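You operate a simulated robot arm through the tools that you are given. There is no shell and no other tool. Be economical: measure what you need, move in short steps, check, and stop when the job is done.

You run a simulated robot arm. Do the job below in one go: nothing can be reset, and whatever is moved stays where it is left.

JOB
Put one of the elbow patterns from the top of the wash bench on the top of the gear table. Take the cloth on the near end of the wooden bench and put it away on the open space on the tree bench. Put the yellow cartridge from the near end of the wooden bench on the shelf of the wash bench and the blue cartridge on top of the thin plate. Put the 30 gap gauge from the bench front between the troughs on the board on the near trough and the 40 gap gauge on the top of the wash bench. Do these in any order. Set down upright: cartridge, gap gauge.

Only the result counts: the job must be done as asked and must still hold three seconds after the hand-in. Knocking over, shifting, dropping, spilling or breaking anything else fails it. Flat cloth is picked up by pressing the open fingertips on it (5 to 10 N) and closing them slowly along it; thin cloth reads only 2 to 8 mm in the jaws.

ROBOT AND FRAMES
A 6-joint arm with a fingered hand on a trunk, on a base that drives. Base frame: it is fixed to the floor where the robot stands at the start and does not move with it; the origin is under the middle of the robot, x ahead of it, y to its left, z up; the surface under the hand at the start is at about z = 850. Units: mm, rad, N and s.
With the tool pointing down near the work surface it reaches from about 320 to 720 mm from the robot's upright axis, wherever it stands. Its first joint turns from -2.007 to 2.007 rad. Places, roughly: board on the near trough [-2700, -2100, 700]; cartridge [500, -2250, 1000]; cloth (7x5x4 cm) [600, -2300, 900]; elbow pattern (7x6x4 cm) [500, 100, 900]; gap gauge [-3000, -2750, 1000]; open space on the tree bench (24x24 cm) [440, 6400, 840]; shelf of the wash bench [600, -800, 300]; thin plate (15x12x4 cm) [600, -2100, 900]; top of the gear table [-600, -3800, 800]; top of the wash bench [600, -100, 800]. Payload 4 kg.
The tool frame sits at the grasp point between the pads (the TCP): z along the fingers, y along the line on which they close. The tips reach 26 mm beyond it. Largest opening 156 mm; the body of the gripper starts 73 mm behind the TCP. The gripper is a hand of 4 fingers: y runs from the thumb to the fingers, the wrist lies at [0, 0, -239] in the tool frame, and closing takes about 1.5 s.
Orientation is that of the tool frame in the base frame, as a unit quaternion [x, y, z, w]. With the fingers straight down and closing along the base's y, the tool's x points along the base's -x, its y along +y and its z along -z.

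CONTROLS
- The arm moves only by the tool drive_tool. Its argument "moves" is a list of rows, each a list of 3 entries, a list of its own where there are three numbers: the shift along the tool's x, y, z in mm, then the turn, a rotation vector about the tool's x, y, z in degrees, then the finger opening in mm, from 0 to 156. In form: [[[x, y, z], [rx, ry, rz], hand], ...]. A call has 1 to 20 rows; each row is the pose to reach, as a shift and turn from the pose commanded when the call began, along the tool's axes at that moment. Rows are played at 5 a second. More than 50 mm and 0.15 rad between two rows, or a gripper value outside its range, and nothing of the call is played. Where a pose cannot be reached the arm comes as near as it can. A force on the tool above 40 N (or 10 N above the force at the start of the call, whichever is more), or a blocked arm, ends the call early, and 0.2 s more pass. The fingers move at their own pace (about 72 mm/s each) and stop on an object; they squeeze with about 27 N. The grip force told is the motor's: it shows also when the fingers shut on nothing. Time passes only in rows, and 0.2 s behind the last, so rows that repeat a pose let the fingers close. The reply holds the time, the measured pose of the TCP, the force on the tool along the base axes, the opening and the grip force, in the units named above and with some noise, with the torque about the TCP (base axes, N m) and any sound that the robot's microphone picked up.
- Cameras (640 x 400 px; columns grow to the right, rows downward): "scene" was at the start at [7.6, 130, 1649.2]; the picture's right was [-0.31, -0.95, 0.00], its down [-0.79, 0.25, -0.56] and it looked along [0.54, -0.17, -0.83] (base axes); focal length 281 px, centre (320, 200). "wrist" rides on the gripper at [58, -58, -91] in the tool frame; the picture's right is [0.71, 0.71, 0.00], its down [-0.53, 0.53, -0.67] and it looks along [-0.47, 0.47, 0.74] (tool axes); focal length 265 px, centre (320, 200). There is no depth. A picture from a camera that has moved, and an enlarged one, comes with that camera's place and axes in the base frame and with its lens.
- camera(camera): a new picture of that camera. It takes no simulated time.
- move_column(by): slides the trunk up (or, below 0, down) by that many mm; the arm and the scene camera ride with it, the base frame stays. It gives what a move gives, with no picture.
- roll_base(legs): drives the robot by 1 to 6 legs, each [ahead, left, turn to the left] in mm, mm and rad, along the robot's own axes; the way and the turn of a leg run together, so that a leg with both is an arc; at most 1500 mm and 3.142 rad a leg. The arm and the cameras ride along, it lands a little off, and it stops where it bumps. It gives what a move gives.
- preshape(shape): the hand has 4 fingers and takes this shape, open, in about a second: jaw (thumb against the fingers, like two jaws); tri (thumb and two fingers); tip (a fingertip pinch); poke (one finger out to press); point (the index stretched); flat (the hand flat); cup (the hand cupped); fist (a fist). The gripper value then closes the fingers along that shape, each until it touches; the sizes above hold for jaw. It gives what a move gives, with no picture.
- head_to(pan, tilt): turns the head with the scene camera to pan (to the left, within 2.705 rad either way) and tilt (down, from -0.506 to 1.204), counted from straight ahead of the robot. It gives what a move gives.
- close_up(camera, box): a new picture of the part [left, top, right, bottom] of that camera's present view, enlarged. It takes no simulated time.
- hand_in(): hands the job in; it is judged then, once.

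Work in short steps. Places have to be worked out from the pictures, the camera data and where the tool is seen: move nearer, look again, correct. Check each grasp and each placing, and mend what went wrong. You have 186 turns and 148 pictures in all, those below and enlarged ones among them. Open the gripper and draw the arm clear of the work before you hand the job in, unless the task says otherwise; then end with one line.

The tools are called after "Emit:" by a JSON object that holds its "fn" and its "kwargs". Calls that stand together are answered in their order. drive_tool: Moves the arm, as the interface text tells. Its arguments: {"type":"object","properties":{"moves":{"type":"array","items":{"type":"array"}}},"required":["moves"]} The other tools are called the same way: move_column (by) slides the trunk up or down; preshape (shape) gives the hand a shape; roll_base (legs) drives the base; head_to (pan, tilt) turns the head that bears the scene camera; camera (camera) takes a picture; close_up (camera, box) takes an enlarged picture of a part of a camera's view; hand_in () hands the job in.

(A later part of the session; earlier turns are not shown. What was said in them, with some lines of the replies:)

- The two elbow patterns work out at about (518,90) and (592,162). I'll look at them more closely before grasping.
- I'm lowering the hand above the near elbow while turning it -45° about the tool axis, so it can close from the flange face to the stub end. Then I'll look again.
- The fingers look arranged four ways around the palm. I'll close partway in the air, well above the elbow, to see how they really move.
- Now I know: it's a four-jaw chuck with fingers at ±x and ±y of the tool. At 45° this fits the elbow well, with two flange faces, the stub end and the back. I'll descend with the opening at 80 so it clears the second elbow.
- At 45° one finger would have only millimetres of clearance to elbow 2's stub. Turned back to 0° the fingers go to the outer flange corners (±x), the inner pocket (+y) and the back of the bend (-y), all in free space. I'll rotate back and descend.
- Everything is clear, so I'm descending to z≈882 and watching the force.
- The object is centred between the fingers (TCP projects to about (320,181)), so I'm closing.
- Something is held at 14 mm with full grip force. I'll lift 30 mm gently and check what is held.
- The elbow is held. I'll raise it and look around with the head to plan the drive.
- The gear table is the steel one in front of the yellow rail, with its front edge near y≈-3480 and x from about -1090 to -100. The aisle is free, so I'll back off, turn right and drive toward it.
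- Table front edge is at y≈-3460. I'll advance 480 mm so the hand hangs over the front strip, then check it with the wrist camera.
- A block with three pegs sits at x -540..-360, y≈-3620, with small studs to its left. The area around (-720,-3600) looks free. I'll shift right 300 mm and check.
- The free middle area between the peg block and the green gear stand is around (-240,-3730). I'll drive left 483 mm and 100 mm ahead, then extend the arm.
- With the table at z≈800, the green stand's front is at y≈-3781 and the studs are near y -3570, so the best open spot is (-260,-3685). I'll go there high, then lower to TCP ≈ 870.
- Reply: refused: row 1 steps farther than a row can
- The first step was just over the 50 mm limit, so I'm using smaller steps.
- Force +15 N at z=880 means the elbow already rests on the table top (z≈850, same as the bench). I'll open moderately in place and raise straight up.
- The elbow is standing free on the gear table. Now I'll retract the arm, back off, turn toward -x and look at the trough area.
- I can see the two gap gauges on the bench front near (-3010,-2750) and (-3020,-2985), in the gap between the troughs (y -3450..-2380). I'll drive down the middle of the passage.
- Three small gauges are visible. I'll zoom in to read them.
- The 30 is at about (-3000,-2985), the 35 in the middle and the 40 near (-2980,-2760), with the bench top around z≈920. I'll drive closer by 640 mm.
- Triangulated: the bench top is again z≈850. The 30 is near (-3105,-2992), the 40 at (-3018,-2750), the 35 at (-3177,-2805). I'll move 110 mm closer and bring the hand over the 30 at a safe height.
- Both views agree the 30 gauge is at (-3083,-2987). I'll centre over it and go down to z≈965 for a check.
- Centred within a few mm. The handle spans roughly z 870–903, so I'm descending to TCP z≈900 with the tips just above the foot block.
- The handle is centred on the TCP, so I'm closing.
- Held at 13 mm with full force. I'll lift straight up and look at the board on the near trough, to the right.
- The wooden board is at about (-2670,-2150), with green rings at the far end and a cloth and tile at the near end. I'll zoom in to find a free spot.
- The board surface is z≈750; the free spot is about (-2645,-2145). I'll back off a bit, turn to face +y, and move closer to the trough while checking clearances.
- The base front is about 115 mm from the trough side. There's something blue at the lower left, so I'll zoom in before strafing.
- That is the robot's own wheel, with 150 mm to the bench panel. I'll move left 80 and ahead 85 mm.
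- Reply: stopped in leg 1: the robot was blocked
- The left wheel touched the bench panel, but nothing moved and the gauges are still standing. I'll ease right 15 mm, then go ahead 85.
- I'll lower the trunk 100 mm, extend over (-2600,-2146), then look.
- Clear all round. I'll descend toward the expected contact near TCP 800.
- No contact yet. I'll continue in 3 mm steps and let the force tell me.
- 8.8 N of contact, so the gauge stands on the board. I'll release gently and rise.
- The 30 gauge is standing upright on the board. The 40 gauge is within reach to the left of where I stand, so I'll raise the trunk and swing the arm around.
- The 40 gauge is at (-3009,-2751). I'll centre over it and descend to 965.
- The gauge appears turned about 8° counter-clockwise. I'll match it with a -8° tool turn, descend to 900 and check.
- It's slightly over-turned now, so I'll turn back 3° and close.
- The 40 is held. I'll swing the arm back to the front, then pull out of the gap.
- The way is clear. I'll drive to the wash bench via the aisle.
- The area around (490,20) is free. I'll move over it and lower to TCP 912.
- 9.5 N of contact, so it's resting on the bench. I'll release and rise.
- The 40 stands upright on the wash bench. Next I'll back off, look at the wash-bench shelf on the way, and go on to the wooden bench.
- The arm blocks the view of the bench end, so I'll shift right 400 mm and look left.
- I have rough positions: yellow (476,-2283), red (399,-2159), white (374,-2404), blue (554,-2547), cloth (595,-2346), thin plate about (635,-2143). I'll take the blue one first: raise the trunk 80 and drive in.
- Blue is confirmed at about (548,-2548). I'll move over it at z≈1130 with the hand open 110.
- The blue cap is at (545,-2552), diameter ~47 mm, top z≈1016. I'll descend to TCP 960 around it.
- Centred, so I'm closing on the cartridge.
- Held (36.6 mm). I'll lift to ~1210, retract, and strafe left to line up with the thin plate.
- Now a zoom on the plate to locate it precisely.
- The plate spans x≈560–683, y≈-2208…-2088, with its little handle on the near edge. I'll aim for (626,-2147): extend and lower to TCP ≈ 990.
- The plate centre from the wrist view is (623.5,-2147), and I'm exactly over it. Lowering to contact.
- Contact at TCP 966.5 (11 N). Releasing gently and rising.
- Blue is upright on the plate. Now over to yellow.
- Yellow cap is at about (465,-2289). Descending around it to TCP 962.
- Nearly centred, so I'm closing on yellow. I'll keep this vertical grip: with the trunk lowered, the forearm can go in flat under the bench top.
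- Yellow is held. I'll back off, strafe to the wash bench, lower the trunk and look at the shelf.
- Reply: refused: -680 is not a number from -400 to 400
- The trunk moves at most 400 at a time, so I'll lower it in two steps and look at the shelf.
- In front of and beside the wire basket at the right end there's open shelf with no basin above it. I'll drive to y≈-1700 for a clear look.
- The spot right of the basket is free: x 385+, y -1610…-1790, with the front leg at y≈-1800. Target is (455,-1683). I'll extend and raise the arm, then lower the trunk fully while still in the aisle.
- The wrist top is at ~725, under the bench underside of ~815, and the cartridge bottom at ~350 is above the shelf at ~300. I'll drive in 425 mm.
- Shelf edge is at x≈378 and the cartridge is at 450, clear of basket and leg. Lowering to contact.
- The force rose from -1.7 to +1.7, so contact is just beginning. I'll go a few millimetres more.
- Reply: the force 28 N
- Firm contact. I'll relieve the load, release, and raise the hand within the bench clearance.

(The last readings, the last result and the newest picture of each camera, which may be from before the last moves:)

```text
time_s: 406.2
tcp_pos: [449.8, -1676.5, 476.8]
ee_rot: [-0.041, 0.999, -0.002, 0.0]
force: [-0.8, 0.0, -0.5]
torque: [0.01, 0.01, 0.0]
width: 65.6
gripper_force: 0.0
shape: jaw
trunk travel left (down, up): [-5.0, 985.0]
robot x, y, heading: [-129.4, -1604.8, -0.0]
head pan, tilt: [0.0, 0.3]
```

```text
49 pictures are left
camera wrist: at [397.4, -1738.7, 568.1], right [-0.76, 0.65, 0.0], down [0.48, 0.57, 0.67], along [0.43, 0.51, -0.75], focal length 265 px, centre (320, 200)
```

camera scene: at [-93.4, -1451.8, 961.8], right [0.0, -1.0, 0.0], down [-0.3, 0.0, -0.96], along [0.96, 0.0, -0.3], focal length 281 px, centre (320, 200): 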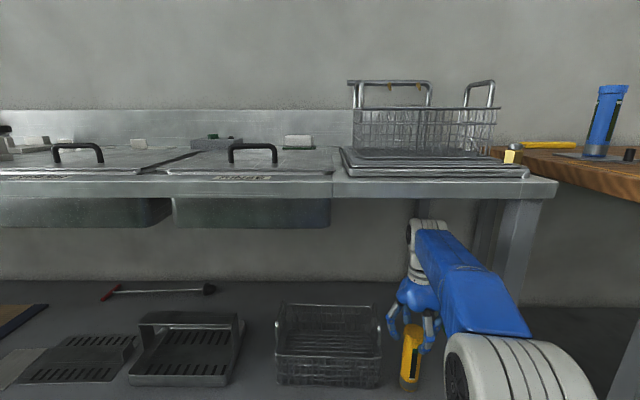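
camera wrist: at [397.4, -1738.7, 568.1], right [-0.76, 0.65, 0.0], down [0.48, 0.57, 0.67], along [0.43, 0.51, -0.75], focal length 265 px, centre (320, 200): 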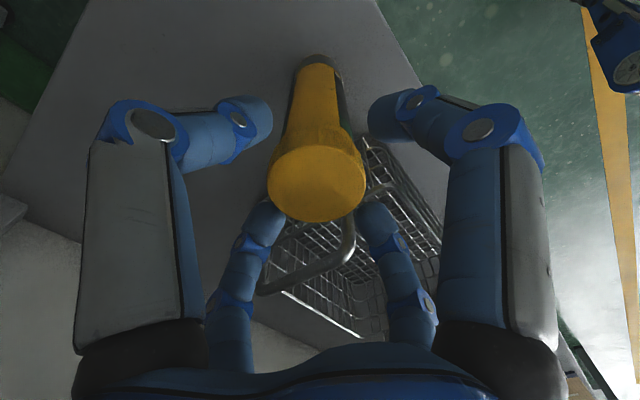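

It's standing. I'll raise another 33 mm so the fingertips clear its top (466), staying below the bench underside, and verify before backing out.

Emit:
{"fn": "drive_tool", "kwargs": {"moves": [[[0, 0, -12], [0, 0, 0], 90], [[0, 0, -24], [0, 0, 0], 90], [[0, 0, -34], [0, 0, 0], 90], [[0, 0, -34], [0, 0, 0], 90]]}}

Emit:
{"fn": "close_up", "kwargs": {"camera": "scene", "box": [340, 170, 540, 400]}}

```text
time_s: 407.2
tcp_pos: [450.7, -1675.3, 510.2]
ee_rot: [-0.04, 0.999, -0.001, 0.001]
force: [-0.4, 0.2, -0.5]
torque: [-0.01, 0.03, -0.02]
width: 89.5
gripper_force: 0.1
shape: jaw
trunk travel left (down, up): [-5.0, 985.0]
robot x, y, heading: [-126.7, -1600.6, 0.005]
head pan, tilt: [0.0, 0.3]
```

```text
1.74 times, centred on (440, 285) of scene
camera zoom: at [-93.4, -1451.8, 961.8], right [0.0, -1.0, 0.0], down [-0.3, 0.0, -0.96], along [0.96, 0.0, -0.3], focal length 488 px, centre (111, 52)
```

zoom: 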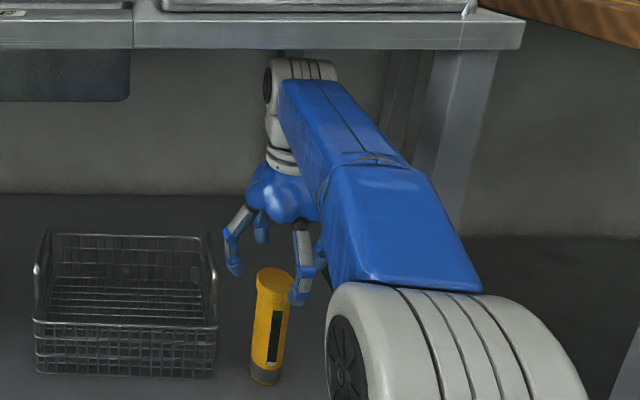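

Fingertips at ~482 are above the cap (466), and the wrist top at ~785 is below the bench (818). I'll back straight out.

Emit:
{"fn": "roll_base", "kwargs": {"legs": [[-430, 0, 0]]}}

Emit:
{"fn": "camera", "kwargs": {"camera": "scene"}}

```text
time_s: 413.2
tcp_pos: [23.8, -1676.4, 508.6]
ee_rot: [-0.041, 0.999, -0.002, -0.001]
force: [-0.1, -0.4, -0.4]
torque: [0.01, 0.04, 0.01]
width: 89.3
gripper_force: 0.0
shape: jaw
trunk travel left (down, up): [-5.0, 985.0]
robot x, y, heading: [-553.8, -1603.5, 0.002]
head pan, tilt: [0.0, 0.3]
```

```text
47 pictures are left
camera scene: at [-520.9, -1452.3, 961.8], right [0.0, -1.0, 0.0], down [-0.3, 0.0, -0.96], along [0.96, 0.0, -0.3], focal length 281 px, centre (320, 200)
```

scene: 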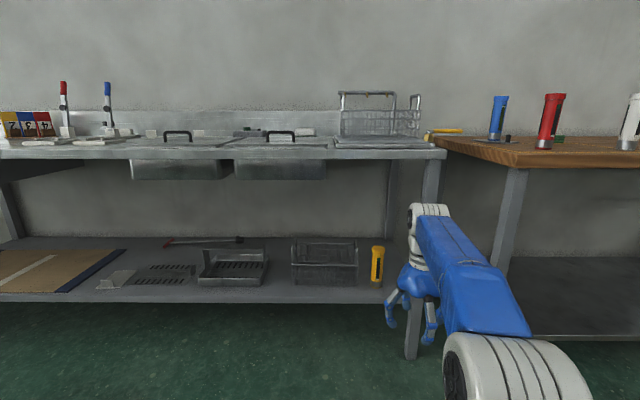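

Yellow is standing on the shelf and blue on the plate. Now the cloth: raise the trunk and drive to the wooden bench.

Emit:
{"fn": "move_column", "kwargs": {"by": 400}}

Emit:
{"fn": "move_column", "kwargs": {"by": 345}}

Emit:
{"fn": "roll_base", "kwargs": {"legs": [[0, -740, 0], [455, 0, 0]]}}

Emit:
{"fn": "head_to", "kwargs": {"pan": 0.0, "tilt": 0.85}}

Emit:
{"fn": "camera", "kwargs": {"camera": "scene"}}

Emit:
{"fn": "camera", "kwargs": {"camera": "wrist"}}

```text
time_s: 417.0
tcp_pos: [24.6, -1676.0, 909.4]
ee_rot: [-0.041, 0.999, -0.002, 0.0]
force: [-0.8, 0.4, 0.4]
torque: [-0.01, 0.03, -0.01]
width: 89.7
gripper_force: 0.1
shape: jaw
trunk travel left (down, up): [-405.0, 585.0]
robot x, y, heading: [-553.5, -1604.1, -0.003]
head pan, tilt: [0.0, 0.3]
```

```text
time_s: 420.4
tcp_pos: [24.2, -1676.9, 1254.7]
ee_rot: [-0.041, 0.999, -0.001, 0.0]
force: [0.7, 1.3, -0.3]
torque: [-0.01, 0.0, 0.03]
width: 89.3
gripper_force: 0.0
shape: jaw
trunk travel left (down, up): [-750.0, 240.0]
robot x, y, heading: [-554.1, -1607.1, -0.002]
head pan, tilt: [0.0, 0.3]
```

```text
time_s: 436.0
tcp_pos: [479.1, -2419.7, 1254.1]
ee_rot: [-0.035, 0.999, -0.001, 0.0]
force: [-0.1, -0.1, 0.5]
torque: [0.01, 0.03, 0.03]
width: 89.3
gripper_force: 0.0
shape: jaw
trunk travel left (down, up): [-750.0, 240.0]
robot x, y, heading: [-99.5, -2339.5, -0.013]
head pan, tilt: [0.0, 0.3]
```

```text
time_s: 437.0
tcp_pos: [478.6, -2419.4, 1254.4]
ee_rot: [-0.035, 0.999, -0.001, 0.0]
force: [0.3, 0.4, 0.9]
torque: [-0.01, -0.04, 0.01]
width: 89.8
gripper_force: 0.0
shape: jaw
trunk travel left (down, up): [-750.0, 240.0]
robot x, y, heading: [-96.2, -2340.7, -0.012]
head pan, tilt: [0.0, 0.85]
```

```text
46 pictures are left
camera scene: at [-78.2, -2188.5, 1658.5], right [-0.01, -1.0, 0.0], down [-0.75, 0.01, -0.66], along [0.66, -0.01, -0.75], focal length 281 px, centre (320, 200)
```

scene: 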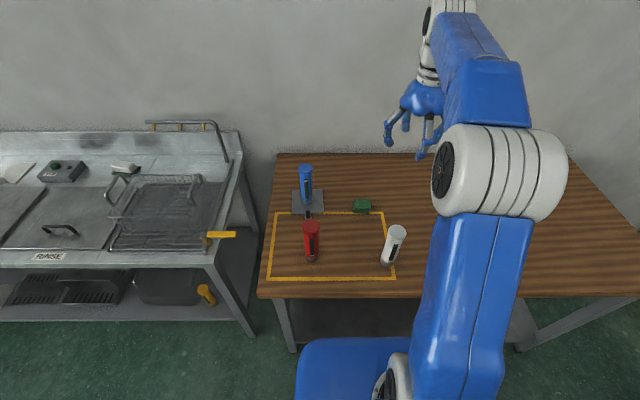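

```text
45 pictures are left
camera wrist: at [425.0, -2481.0, 1346.4], right [-0.76, 0.66, 0.0], down [0.49, 0.56, 0.67], along [0.44, 0.5, -0.75], focal length 265 px, centre (320, 200)
```

wrist: 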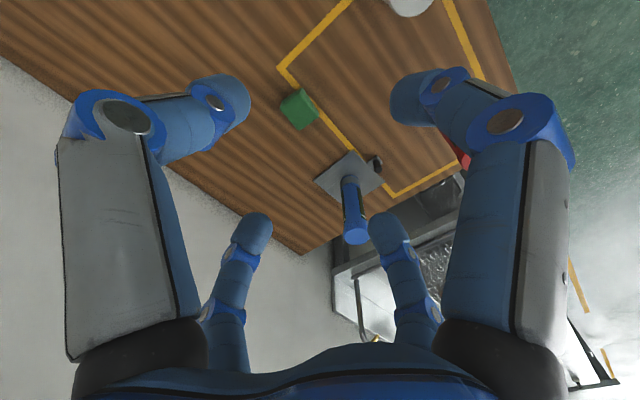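

Emit:
{"fn": "close_up", "kwargs": {"camera": "scene", "box": [330, 185, 400, 230]}}

Emit:
{"fn": "close_up", "kwargs": {"camera": "wrist", "box": [260, 70, 340, 140]}}

```text
8.89 times, centred on (365, 208) of scene
camera zoom: at [-78.2, -2188.5, 1658.5], right [-0.01, -1.0, 0.0], down [-0.75, 0.01, -0.66], along [0.66, -0.01, -0.75], focal length 2495 px, centre (-80, 133)
```

zoom: 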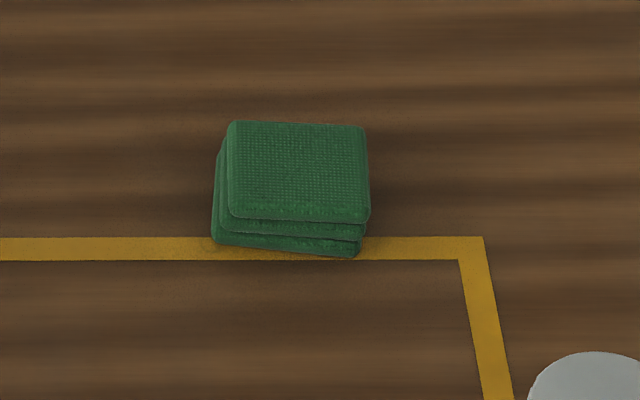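

```text
5.71 times, centred on (300, 105) of wrist
camera zoom: at [425.0, -2481.0, 1346.4], right [-0.76, 0.66, 0.0], down [0.49, 0.56, 0.67], along [0.44, 0.5, -0.75], focal length 1517 px, centre (434, 743)
```

zoom: 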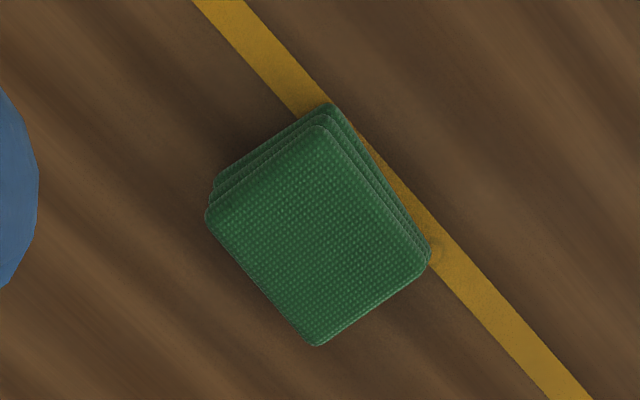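

The cloth is a folded stack about 62×50 mm, centred at (585,-2355), top z≈878. I'll go over it, turn +4° to align, and stop at 945 to check.

Emit:
{"fn": "drive_tool", "kwargs": {"moves": [[[-40, 20, 0], [0, 0, 2], 110], [[-80, 40, 10], [0, 0, 4], 110], [[-110, 57, 40], [0, 0, 4], 110], [[-110, 57, 85], [0, 0, 4], 110], [[-110, 57, 130], [0, 0, 4], 110], [[-110, 57, 175], [0, 0, 4], 110], [[-110, 57, 220], [0, 0, 4], 110], [[-110, 57, 265], [0, 0, 4], 110], [[-110, 57, 309], [0, 0, 4], 110], [[-110, 57, 309], [0, 0, 4], 110]]}}

Emit:
{"fn": "camera", "kwargs": {"camera": "wrist"}}

Emit:
{"fn": "close_up", "kwargs": {"camera": "scene", "box": [280, 100, 460, 260]}}

```text
time_s: 439.2
tcp_pos: [581.5, -2353.6, 944.2]
ee_rot: [0.0, 1.0, -0.002, 0.001]
force: [0.3, -0.5, 1.5]
torque: [0.01, -0.04, 0.03]
width: 110.0
gripper_force: 0.1
shape: jaw
out of reach, approached as far as the arm can: row 3
trunk travel left (down, up): [-750.0, 240.0]
robot x, y, heading: [-96.1, -2342.8, -0.01]
head pan, tilt: [0.0, 0.85]
```

```text
42 pictures are left
camera wrist: at [524.5, -2411.8, 1037.2], right [-0.71, 0.71, 0.0], down [0.53, 0.53, 0.67], along [0.47, 0.47, -0.74], focal length 265 px, centre (320, 200)
```

wrist: 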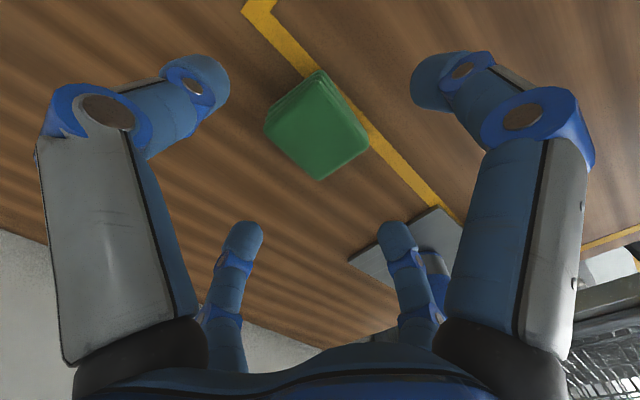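

```text
2.50 times, centred on (370, 180) of scene
camera zoom: at [-81.0, -2188.1, 1658.4], right [-0.01, -1.0, 0.0], down [-0.75, 0.01, -0.66], along [0.66, -0.01, -0.75], focal length 702 px, centre (195, 250)
```

zoom: 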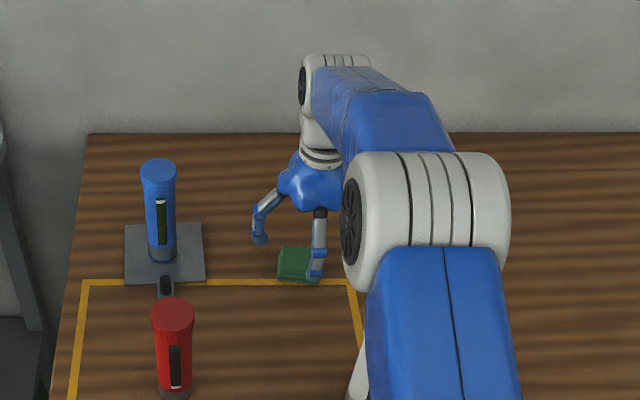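

Centred (cloth at (581,-2356)). Descending to TCP 879, then closing slowly.

Emit:
{"fn": "drive_tool", "kwargs": {"moves": [[[0, -2.5, 20], [0, 0, 0], 104], [[0, -2.5, 40], [0, 0, 0], 104], [[0, -2.5, 56], [0, 0, 0], 104], [[0, -2.5, 65], [0, 0, 0], 104], [[0, -2.5, 65], [0, 0, 0], 104]]}}

Emit:
{"fn": "drive_tool", "kwargs": {"moves": [[[0, 0, 0], [0, 0, 0], 95], [[0, 0, 0], [0, 0, 0], 85], [[0, 0, 0], [0, 0, 0], 75], [[0, 0, 0], [0, 0, 0], 65], [[0, 0, 0], [0, 0, 0], 55], [[0, 0, 0], [0, 0, 0], 45], [[0, 0, 0], [0, 0, 0], 35], [[0, 0, 0], [0, 0, 0], 25], [[0, 0, 0], [0, 0, 0], 15], [[0, 0, 0], [0, 0, 0], 5], [[0, 0, 0], [0, 0, 0], 5]]}}

Emit:
{"fn": "camera", "kwargs": {"camera": "wrist"}}

```text
time_s: 440.4
tcp_pos: [584.1, -2357.1, 877.8]
ee_rot: [0.0, 1.0, -0.001, -0.002]
force: [-0.9, 0.5, 0.6]
torque: [0.01, 0.03, 0.03]
width: 104.8
gripper_force: 0.0
shape: jaw
trunk travel left (down, up): [-750.0, 240.0]
robot x, y, heading: [-99.5, -2341.2, -0.006]
head pan, tilt: [0.0, 0.85]
```

```text
time_s: 442.8
tcp_pos: [582.9, -2359.1, 880.8]
ee_rot: [0.0, 1.0, -0.001, 0.0]
force: [0.8, -0.2, 0.1]
torque: [-0.02, 0.01, 0.0]
width: 52.4
gripper_force: 26.6
shape: jaw
trunk travel left (down, up): [-750.0, 240.0]
robot x, y, heading: [-96.1, -2340.2, -0.011]
head pan, tilt: [0.0, 0.85]
```

```text
40 pictures are left
camera wrist: at [525.7, -2415.3, 972.1], right [-0.71, 0.71, 0.0], down [0.53, 0.53, 0.67], along [0.47, 0.47, -0.75], focal length 265 px, centre (320, 200)
```

wrist: 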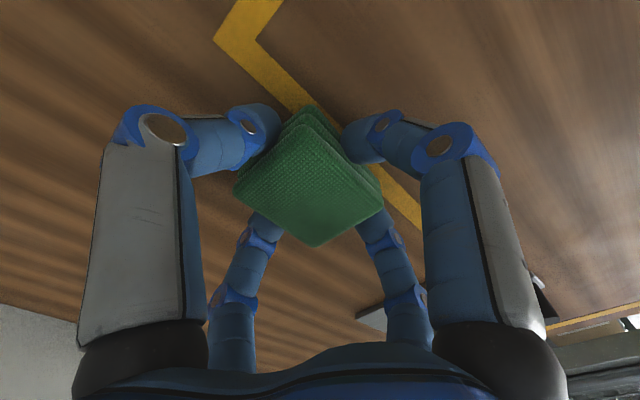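

Gripped at 52 mm with full force. Lifting and checking that the whole stack comes.

Emit:
{"fn": "drive_tool", "kwargs": {"moves": [[[0, 0, -10], [0, 0, 0], 5], [[0, 0, -25], [0, 0, 0], 5], [[0, 0, -60], [0, 0, 0], 5], [[0, 0, -105], [0, 0, 0], 5], [[0, 0, -150], [0, 0, 0], 5], [[0, 0, -195], [0, 0, 0], 5], [[30, 0, -240], [0, 0, 0], 5], [[60, 0, -270], [0, 0, 0], 5], [[100, 0, -290], [0, 0, 0], 5], [[140, 0, -300], [0, 0, 0], 5], [[180, 0, -300], [0, 0, 0], 5]]}}

Emit:
{"fn": "camera", "kwargs": {"camera": "wrist"}}

Emit:
{"fn": "camera", "kwargs": {"camera": "scene"}}

```text
refused: row 7 steps farther than a row can; nothing moved
```

```text
39 pictures are left
camera wrist: at [525.7, -2415.3, 972.1], right [-0.71, 0.71, 0.0], down [0.53, 0.53, 0.67], along [0.47, 0.47, -0.75], focal length 265 px, centre (320, 200)
```

wrist: 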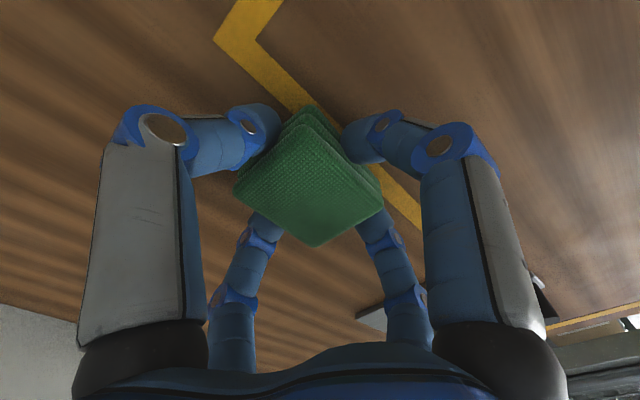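

```text
38 pictures are left
camera scene: at [-78.6, -2188.3, 1658.4], right [-0.01, -1.0, 0.0], down [-0.75, 0.01, -0.66], along [0.66, -0.01, -0.75], focal length 281 px, centre (320, 200)
```

scene: 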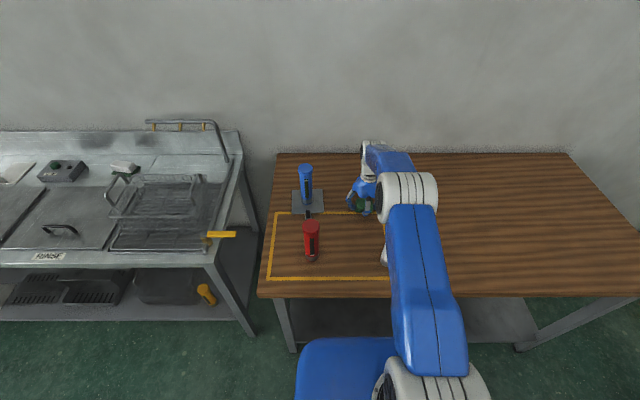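

One step was too long, so I'm using smaller ones.

Emit:
{"fn": "drive_tool", "kwargs": {"moves": [[[0, 0, -10], [0, 0, 0], 5], [[0, 0, -25], [0, 0, 0], 5], [[0, 0, -60], [0, 0, 0], 5], [[0, 0, -105], [0, 0, 0], 5], [[0, 0, -150], [0, 0, 0], 5], [[0, 0, -195], [0, 0, 0], 5], [[20, 0, -235], [0, 0, 0], 5], [[50, 0, -265], [0, 0, 0], 5], [[90, 0, -285], [0, 0, 0], 5], [[130, 0, -295], [0, 0, 0], 5], [[170, 0, -295], [0, 0, 0], 5]]}}

Emit:
{"fn": "camera", "kwargs": {"camera": "wrist"}}

Emit:
{"fn": "camera", "kwargs": {"camera": "scene"}}

```text
time_s: 445.2
tcp_pos: [411.1, -2357.7, 1175.8]
ee_rot: [0.0, 1.0, -0.001, 0.001]
force: [-0.9, 0.4, 0.3]
torque: [-0.01, -0.05, 0.03]
width: 52.1
gripper_force: 27.1
shape: jaw
trunk travel left (down, up): [-750.0, 240.0]
robot x, y, heading: [-98.0, -2339.3, -0.008]
head pan, tilt: [0.0, 0.85]
```

```text
37 pictures are left
camera wrist: at [353.4, -2415.3, 1268.5], right [-0.71, 0.71, 0.0], down [0.52, 0.53, 0.67], along [0.47, 0.47, -0.74], focal length 265 px, centre (320, 200)
```

wrist: 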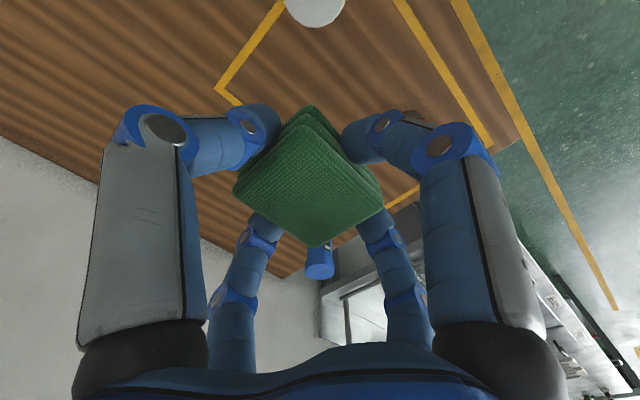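

```text
36 pictures are left
camera scene: at [-81.2, -2188.3, 1658.4], right [-0.01, -1.0, 0.0], down [-0.75, 0.01, -0.66], along [0.66, -0.01, -0.75], focal length 281 px, centre (320, 200)
```

scene: 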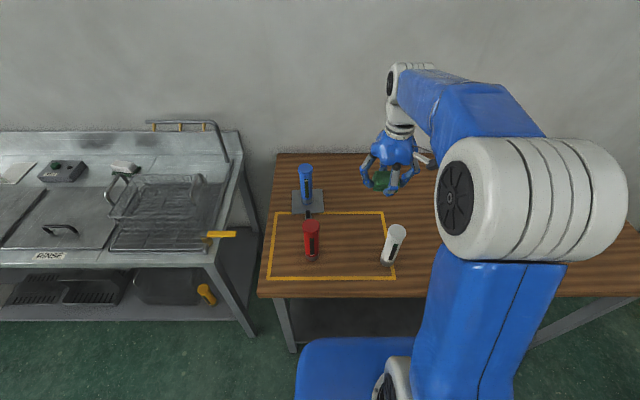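

The whole cloth came with the hand. I'll back off and look along +y for the long drive.

Emit:
{"fn": "roll_base", "kwargs": {"legs": [[-450, 0, 0.01], [0, 1500, 0]]}}

Emit:
{"fn": "head_to", "kwargs": {"pan": 1.5, "tilt": 0.25}}

Emit:
{"fn": "camera", "kwargs": {"camera": "scene"}}

```text
time_s: 470.2
tcp_pos: [-37.7, -847.5, 1174.4]
ee_rot: [-0.006, 1.0, 0.0, 0.0]
force: [0.5, 0.2, 0.3]
torque: [-0.02, 0.01, 0.01]
width: 52.2
gripper_force: 26.9
shape: jaw
trunk travel left (down, up): [-750.0, 240.0]
robot x, y, heading: [-545.4, -833.7, -0.001]
head pan, tilt: [0.0, 0.85]
```

```text
time_s: 471.8
tcp_pos: [-34.6, -847.9, 1175.7]
ee_rot: [-0.006, 1.0, -0.001, 0.0]
force: [0.6, -0.1, 0.2]
torque: [0.06, 0.0, -0.03]
width: 52.2
gripper_force: 27.2
shape: jaw
trunk travel left (down, up): [-750.0, 240.0]
robot x, y, heading: [-548.7, -833.8, 0.003]
head pan, tilt: [1.499, 0.25]
```

```text
35 pictures are left
camera scene: at [-602.4, -590.9, 1711.5], right [1.0, -0.07, 0.0], down [-0.02, -0.25, -0.97], along [0.07, 0.97, -0.25], focal length 281 px, centre (320, 200)
```

scene: 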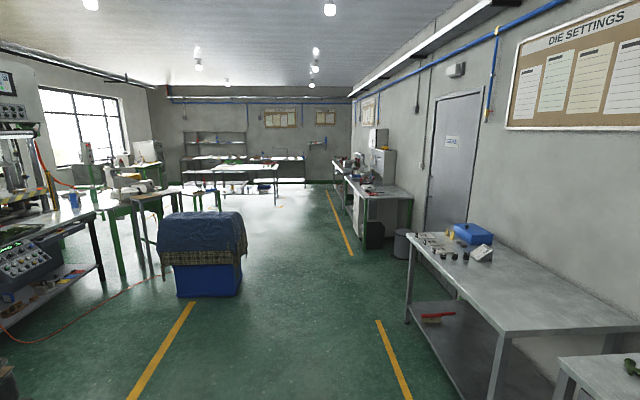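

The aisle along x≈-550 is clear (the blue bin is at x<-1200). Driving +y for 6 m.

Emit:
{"fn": "roll_base", "kwargs": {"legs": [[0, 1500, 0], [0, 1500, 0], [0, 1500, 0], [0, 1000, 0]]}}

Emit:
{"fn": "head_to", "kwargs": {"pan": 0.9, "tilt": 0.4}}

Emit:
{"fn": "camera", "kwargs": {"camera": "scene"}}

```text
time_s: 541.1
tcp_pos: [-48.4, 4649.9, 1174.6]
ee_rot: [-0.005, 1.0, -0.001, 0.0]
force: [0.1, -0.1, -0.4]
torque: [-0.01, 0.0, 0.04]
width: 52.0
gripper_force: 26.9
shape: jaw
trunk travel left (down, up): [-750.0, 240.0]
robot x, y, heading: [-560.1, 4663.2, -0.001]
head pan, tilt: [1.499, 0.25]
```

```text
time_s: 542.1
tcp_pos: [-47.5, 4650.7, 1177.0]
ee_rot: [-0.006, 1.0, -0.001, 0.0]
force: [-0.1, -0.7, -1.2]
torque: [0.02, 0.01, 0.01]
width: 52.4
gripper_force: 27.0
shape: jaw
trunk travel left (down, up): [-750.0, 240.0]
robot x, y, heading: [-558.1, 4665.6, -0.001]
head pan, tilt: [0.901, 0.4]
```

```text
34 pictures are left
camera scene: at [-562.8, 4888.0, 1697.5], right [0.78, -0.62, 0.0], down [-0.24, -0.3, -0.92], along [0.57, 0.72, -0.39], focal length 281 px, centre (320, 200)
```

scene: 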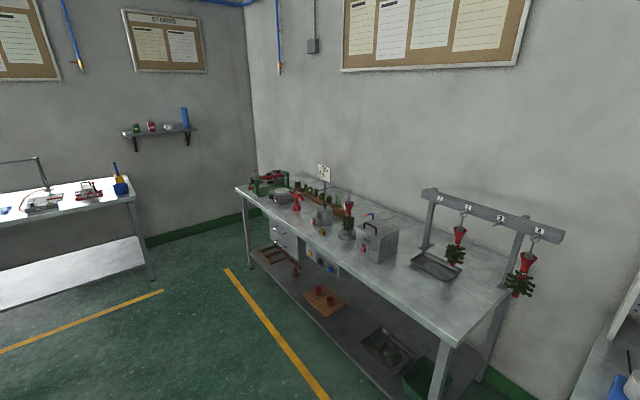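

The tree bench is ahead on the right side. I'll continue to y≈6250 and look at it squarely.

Emit:
{"fn": "roll_base", "kwargs": {"legs": [[0, 1500, 0], [120, 50, 0]]}}

Emit:
{"fn": "head_to", "kwargs": {"pan": 0.1, "tilt": 0.65}}

Emit:
{"fn": "camera", "kwargs": {"camera": "scene"}}

```text
time_s: 563.1
tcp_pos: [61.1, 6210.5, 1175.7]
ee_rot: [-0.011, 1.0, -0.002, 0.0]
force: [0.7, -0.1, -0.2]
torque: [0.04, 0.0, -0.02]
width: 52.4
gripper_force: 27.1
shape: jaw
trunk travel left (down, up): [-750.0, 240.0]
robot x, y, heading: [-446.5, 6220.2, 0.011]
head pan, tilt: [0.901, 0.4]
```

```text
time_s: 564.2
tcp_pos: [60.7, 6211.2, 1175.9]
ee_rot: [-0.012, 1.0, -0.001, -0.001]
force: [0.3, 0.1, -0.8]
torque: [0.0, -0.03, 0.01]
width: 52.0
gripper_force: 27.2
shape: jaw
trunk travel left (down, up): [-750.0, 240.0]
robot x, y, heading: [-448.7, 6221.9, 0.011]
head pan, tilt: [0.099, 0.649]
```

```text
33 pictures are left
camera scene: at [-423.9, 6379.8, 1675.0], right [0.11, -0.99, 0.0], down [-0.6, -0.07, -0.8], along [0.79, 0.09, -0.6], focal length 281 px, centre (320, 200)
```

scene: 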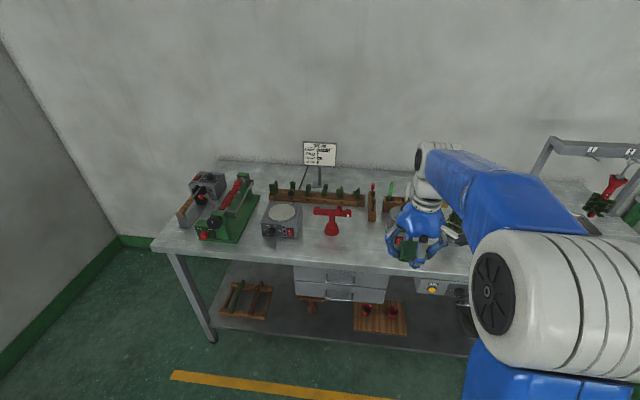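

The hand hides part of the bench, so I'll shift right 400 mm and look left for the open area.

Emit:
{"fn": "roll_base", "kwargs": {"legs": [[0, -420, -0.01]]}}

Emit:
{"fn": "head_to", "kwargs": {"pan": 0.3, "tilt": 0.6}}

Emit:
{"fn": "camera", "kwargs": {"camera": "scene"}}

Emit:
{"fn": "close_up", "kwargs": {"camera": "scene", "box": [180, 150, 400, 290]}}

```text
time_s: 570.1
tcp_pos: [63.8, 5786.0, 1175.9]
ee_rot: [-0.007, 1.0, -0.001, 0.0]
force: [-0.6, 0.5, -0.5]
torque: [0.02, 0.01, 0.02]
width: 52.4
gripper_force: 26.6
shape: jaw
trunk travel left (down, up): [-750.0, 240.0]
robot x, y, heading: [-442.3, 5799.7, 0.001]
head pan, tilt: [0.099, 0.649]
```

```text
time_s: 570.9
tcp_pos: [65.3, 5786.7, 1175.2]
ee_rot: [-0.007, 1.0, -0.001, -0.001]
force: [0.0, -0.3, 1.0]
torque: [0.0, -0.02, 0.0]
width: 52.3
gripper_force: 27.0
shape: jaw
trunk travel left (down, up): [-750.0, 240.0]
robot x, y, heading: [-441.9, 5799.4, 0.006]
head pan, tilt: [0.3, 0.6]
```

```text
32 pictures are left
camera scene: at [-420.4, 5976.1, 1679.3], right [0.3, -0.95, 0.0], down [-0.54, -0.17, -0.82], along [0.79, 0.25, -0.57], focal length 281 px, centre (320, 200)
```

scene: 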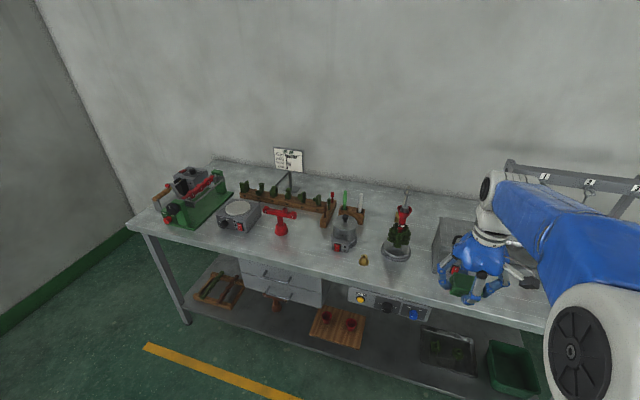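

```text
2.86 times, centred on (290, 220) of scene
camera zoom: at [-420.4, 5976.1, 1679.3], right [0.3, -0.95, 0.0], down [-0.54, -0.17, -0.82], along [0.79, 0.25, -0.57], focal length 802 px, centre (406, 143)
```

zoom: 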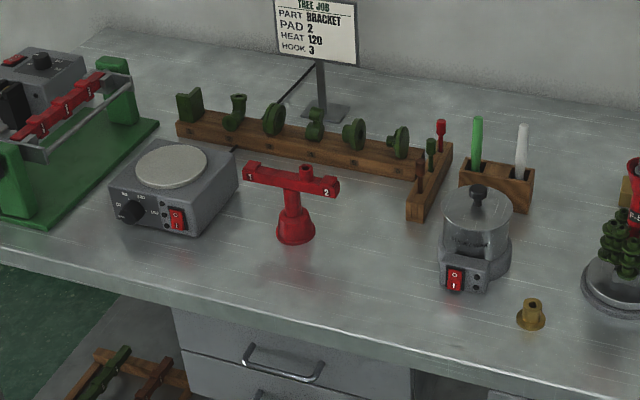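

The open bench space lies between the red stand at (444,6429) and the pot at (433,6144). I'll aim for (372,6300), near the front and clear of the stand's arm. Driving into position.

Emit:
{"fn": "roll_base", "kwargs": {"legs": [[0, 513, 0], [305, 0, 0]]}}

Emit:
{"fn": "camera", "kwargs": {"camera": "wrist"}}

Emit:
{"fn": "head_to", "kwargs": {"pan": -0.1, "tilt": 0.9}}

Emit:
{"fn": "camera", "kwargs": {"camera": "scene"}}

```text
time_s: 581.9
tcp_pos: [367.5, 6300.7, 1174.8]
ee_rot: [-0.007, 1.0, -0.001, -0.001]
force: [0.1, -0.9, -0.7]
torque: [-0.01, 0.01, 0.01]
width: 52.1
gripper_force: 27.3
shape: jaw
trunk travel left (down, up): [-750.0, 240.0]
robot x, y, heading: [-137.2, 6317.5, 0.003]
head pan, tilt: [0.3, 0.6]
```

```text
30 pictures are left
camera wrist: at [310.9, 6243.9, 1267.3], right [-0.72, 0.7, 0.0], down [0.52, 0.54, 0.67], along [0.46, 0.48, -0.75], focal length 265 px, centre (320, 200)
```

wrist: 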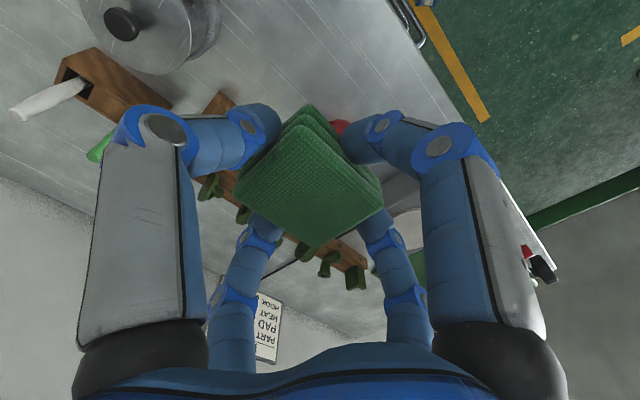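

```text
time_s: 582.8
tcp_pos: [366.9, 6302.9, 1175.4]
ee_rot: [-0.007, 1.0, -0.002, -0.001]
force: [1.0, -0.3, -0.5]
torque: [-0.02, 0.0, 0.01]
width: 52.1
gripper_force: 26.8
shape: jaw
trunk travel left (down, up): [-750.0, 240.0]
robot x, y, heading: [-137.6, 6315.3, 0.005]
head pan, tilt: [-0.099, 0.901]
```

```text
29 pictures are left
camera scene: at [-125.4, 6458.1, 1654.5], right [-0.09, -1.0, 0.0], down [-0.78, 0.07, -0.62], along [0.62, -0.06, -0.78], focal length 281 px, centre (320, 200)
```

scene: 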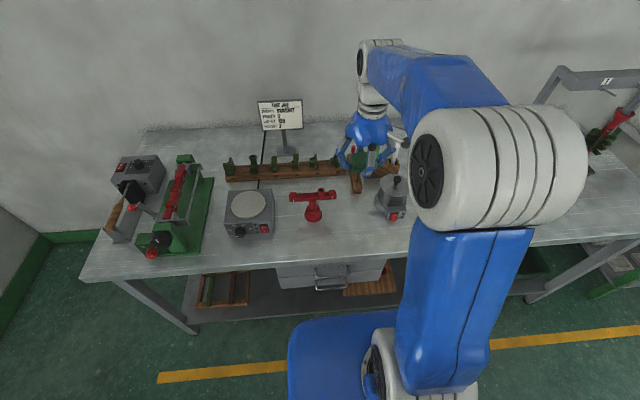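

The red stand is at (449,6427), its arm tip at (451,6349), and the bench edge at x≈265. The cloth fits at (352,6338), clear of everything and inside the stated area. Moving there and lowering to 900.

Emit:
{"fn": "drive_tool", "kwargs": {"moves": [[[15, 36, 0], [0, 0, 0], 5], [[15, 36, 45], [0, 0, 0], 5], [[15, 36, 90], [0, 0, 0], 5], [[15, 36, 135], [0, 0, 0], 5], [[15, 36, 175], [0, 0, 0], 5], [[15, 36, 175], [0, 0, 0], 5]]}}

Emit:
{"fn": "camera", "kwargs": {"camera": "wrist"}}

Emit:
{"fn": "close_up", "kwargs": {"camera": "scene", "box": [250, 150, 430, 290]}}

```text
time_s: 584.2
tcp_pos: [349.8, 6338.0, 1001.3]
ee_rot: [-0.007, 1.0, -0.001, 0.001]
force: [-0.3, -0.1, -0.6]
torque: [0.0, 0.03, 0.02]
width: 52.3
gripper_force: 26.7
shape: jaw
trunk travel left (down, up): [-750.0, 240.0]
robot x, y, heading: [-140.5, 6312.4, 0.008]
head pan, tilt: [-0.099, 0.901]
```

```text
28 pictures are left
camera wrist: at [292.9, 6278.4, 1092.7], right [-0.72, 0.7, 0.0], down [0.52, 0.54, 0.67], along [0.47, 0.48, -0.74], focal length 265 px, centre (320, 200)
```

wrist: 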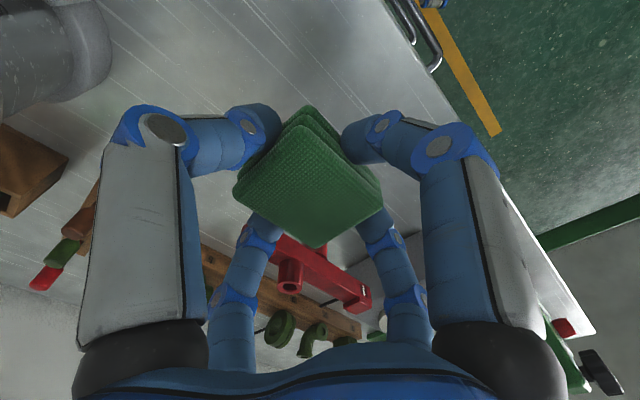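

```text
2.86 times, centred on (340, 220) of scene
camera zoom: at [-128.0, 6457.4, 1654.6], right [-0.1, -1.0, 0.0], down [-0.78, 0.07, -0.62], along [0.62, -0.06, -0.78], focal length 802 px, centre (263, 143)
```

zoom: 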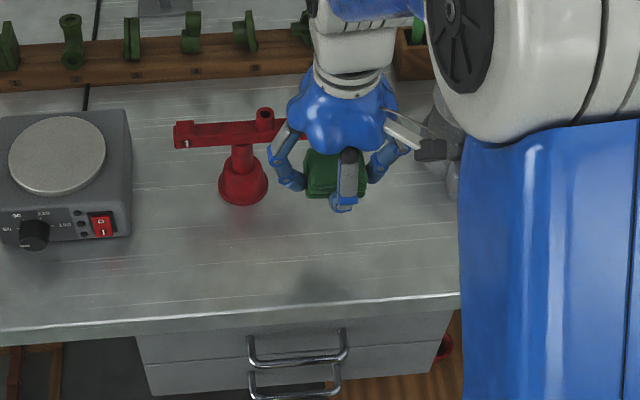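

Good clearance to the stand. Lowering toward the surface.

Emit:
{"fn": "drive_tool", "kwargs": {"moves": [[[0, 0, 40], [0, 0, 0], 5], [[0, 0, 80], [0, 0, 0], 5], [[0, 0, 105], [0, 0, 0], 5], [[0, 0, 112], [0, 0, 0], 5], [[0, 0, 115], [0, 0, 0], 5], [[0, 0, 118], [0, 0, 0], 5], [[0, 0, 120], [0, 0, 0], 5], [[0, 0, 120], [0, 0, 0], 5]]}}

Emit:
{"fn": "close_up", "kwargs": {"camera": "scene", "box": [250, 150, 430, 290]}}

```text
time_s: 586.0
tcp_pos: [352.6, 6336.6, 881.3]
ee_rot: [-0.007, 1.0, 0.0, 0.0]
force: [-0.3, -0.3, -1.3]
torque: [0.02, 0.01, -0.02]
width: 52.2
gripper_force: 26.8
shape: jaw
trunk travel left (down, up): [-750.0, 240.0]
robot x, y, heading: [-140.7, 6313.3, -0.001]
head pan, tilt: [-0.099, 0.901]
```

```text
2.86 times, centred on (340, 220) of scene
camera zoom: at [-126.2, 6457.7, 1654.5], right [-0.1, -1.0, 0.0], down [-0.78, 0.07, -0.62], along [0.62, -0.06, -0.78], focal length 802 px, centre (263, 143)
```

zoom: 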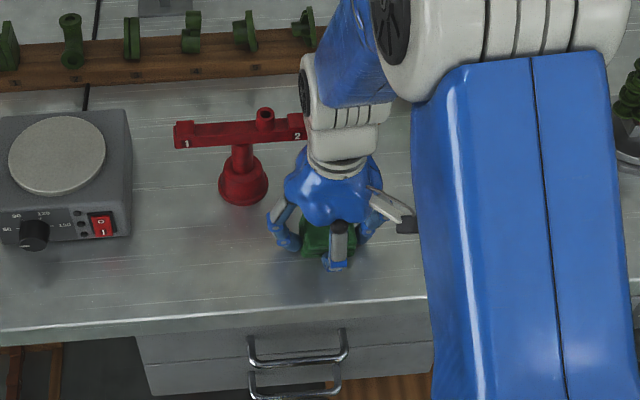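

No contact yet at 881, and the bench may be at z≈840. I'll continue in small steps.

Emit:
{"fn": "drive_tool", "kwargs": {"moves": [[[0, 0, 3], [0, 0, 0], 5], [[0, 0, 6], [0, 0, 0], 5], [[0, 0, 9], [0, 0, 0], 5], [[0, 0, 12], [0, 0, 0], 5], [[0, 0, 14], [0, 0, 0], 5]]}}

```text
time_s: 586.8
tcp_pos: [352.1, 6336.7, 878.2]
ee_rot: [-0.006, 1.0, -0.001, 0.004]
force: [-11.5, -0.2, 30.9]
torque: [-0.16, 0.26, -0.17]
width: 53.0
gripper_force: 27.3
shape: jaw
trunk travel left (down, up): [-750.0, 240.0]
robot x, y, heading: [-141.4, 6315.7, 0.004]
head pan, tilt: [-0.099, 0.901]
stopped in row 3: the force on the tool passed its limit at 43 N (the readings are from after the stop); the commanded pose is now the measured one
```

Contact. I'll ease up, open and rise.

Emit:
{"fn": "drive_tool", "kwargs": {"moves": [[[0, 0, -2], [0, 0, 0], 40], [[0, 0, -2], [0, 0, 0], 55], [[0, 0, -2], [0, 0, 0], 68], [[0, 0, -2], [0, 0, 0], 80], [[0, 0, -2], [0, 0, 0], 84], [[0, 0, -15], [0, 0, 0], 84], [[0, 0, -40], [0, 0, 0], 84], [[0, 0, -80], [0, 0, 0], 84], [[0, 0, -125], [0, 0, 0], 84], [[0, 0, -170], [0, 0, 0], 84], [[0, 0, -215], [0, 0, 0], 84], [[0, 0, -260], [0, 0, 0], 84]]}}

Emit:
{"fn": "camera", "kwargs": {"camera": "wrist"}}

Emit:
{"fn": "close_up", "kwargs": {"camera": "scene", "box": [220, 130, 440, 300]}}

```text
time_s: 589.4
tcp_pos: [351.5, 6337.7, 1134.7]
ee_rot: [-0.007, 1.0, -0.001, 0.003]
force: [0.6, 0.1, 0.8]
torque: [0.0, 0.0, 0.01]
width: 83.1
gripper_force: 0.0
shape: jaw
trunk travel left (down, up): [-750.0, 240.0]
robot x, y, heading: [-140.6, 6312.6, 0.006]
head pan, tilt: [-0.099, 0.901]
```

```text
25 pictures are left
camera wrist: at [294.9, 6280.0, 1227.0], right [-0.72, 0.7, -0.01], down [0.51, 0.54, 0.67], along [0.47, 0.48, -0.74], focal length 265 px, centre (320, 200)
```

wrist: 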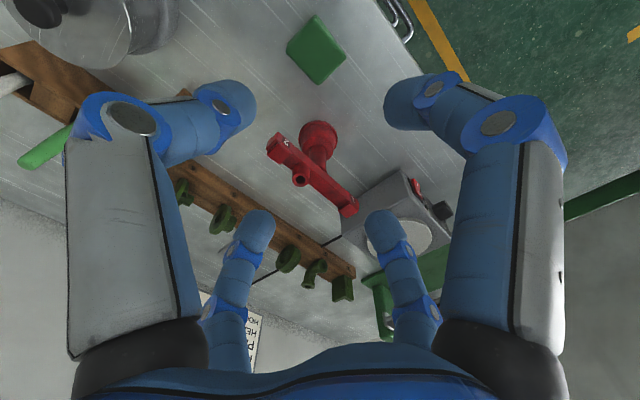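

```text
2.35 times, centred on (330, 215) of scene
camera zoom: at [-126.8, 6457.7, 1654.5], right [-0.1, -1.0, 0.0], down [-0.78, 0.07, -0.62], along [0.62, -0.06, -0.78], focal length 660 px, centre (296, 165)
```

zoom: 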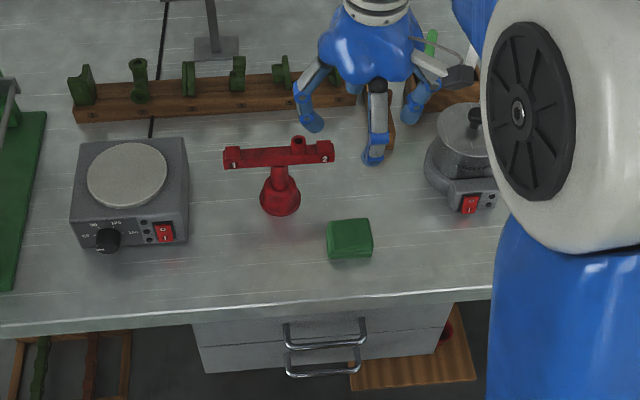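

The cloth lies flat on the tree bench and nothing else moved. I'll back the robot clear, take a last look, and hand in.

Emit:
{"fn": "roll_base", "kwargs": {"legs": [[-350, 0, 0]]}}

Emit:
{"fn": "camera", "kwargs": {"camera": "scene"}}

```text
time_s: 594.4
tcp_pos: [5.7, 6336.6, 1134.2]
ee_rot: [-0.008, 1.0, 0.0, 0.003]
force: [-0.3, -0.6, 0.2]
torque: [0.01, -0.01, -0.02]
width: 83.3
gripper_force: 0.1
shape: jaw
trunk travel left (down, up): [-750.0, 240.0]
robot x, y, heading: [-486.0, 6313.4, 0.008]
head pan, tilt: [-0.099, 0.901]
```

```text
23 pictures are left
camera scene: at [-474.0, 6456.6, 1654.5], right [-0.1, -1.0, 0.0], down [-0.78, 0.08, -0.62], along [0.62, -0.06, -0.78], focal length 281 px, centre (320, 200)
```

scene: 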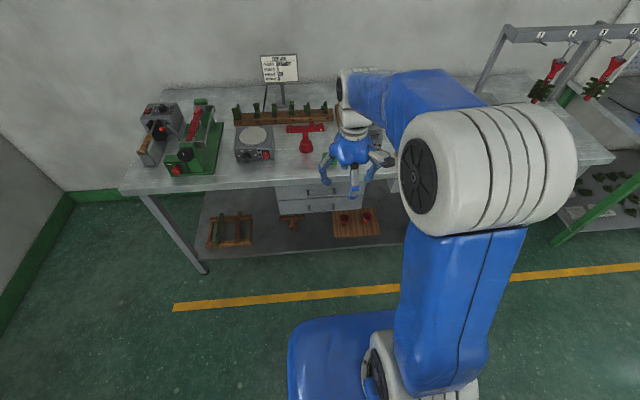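

All six placements are done, the hand is open and the robot is clear. Handing in.

Emit:
{"fn": "hand_in", "kwargs": {}}

```text
The job is handed in.
```

I put all six items where you asked and handed the job in. The one I'm less sure of is the cloth: a red stand sits at your coordinates for the open space, so I laid it in front of the stand at about (352, 6338), by my estimate just inside the 24x24 cm area.
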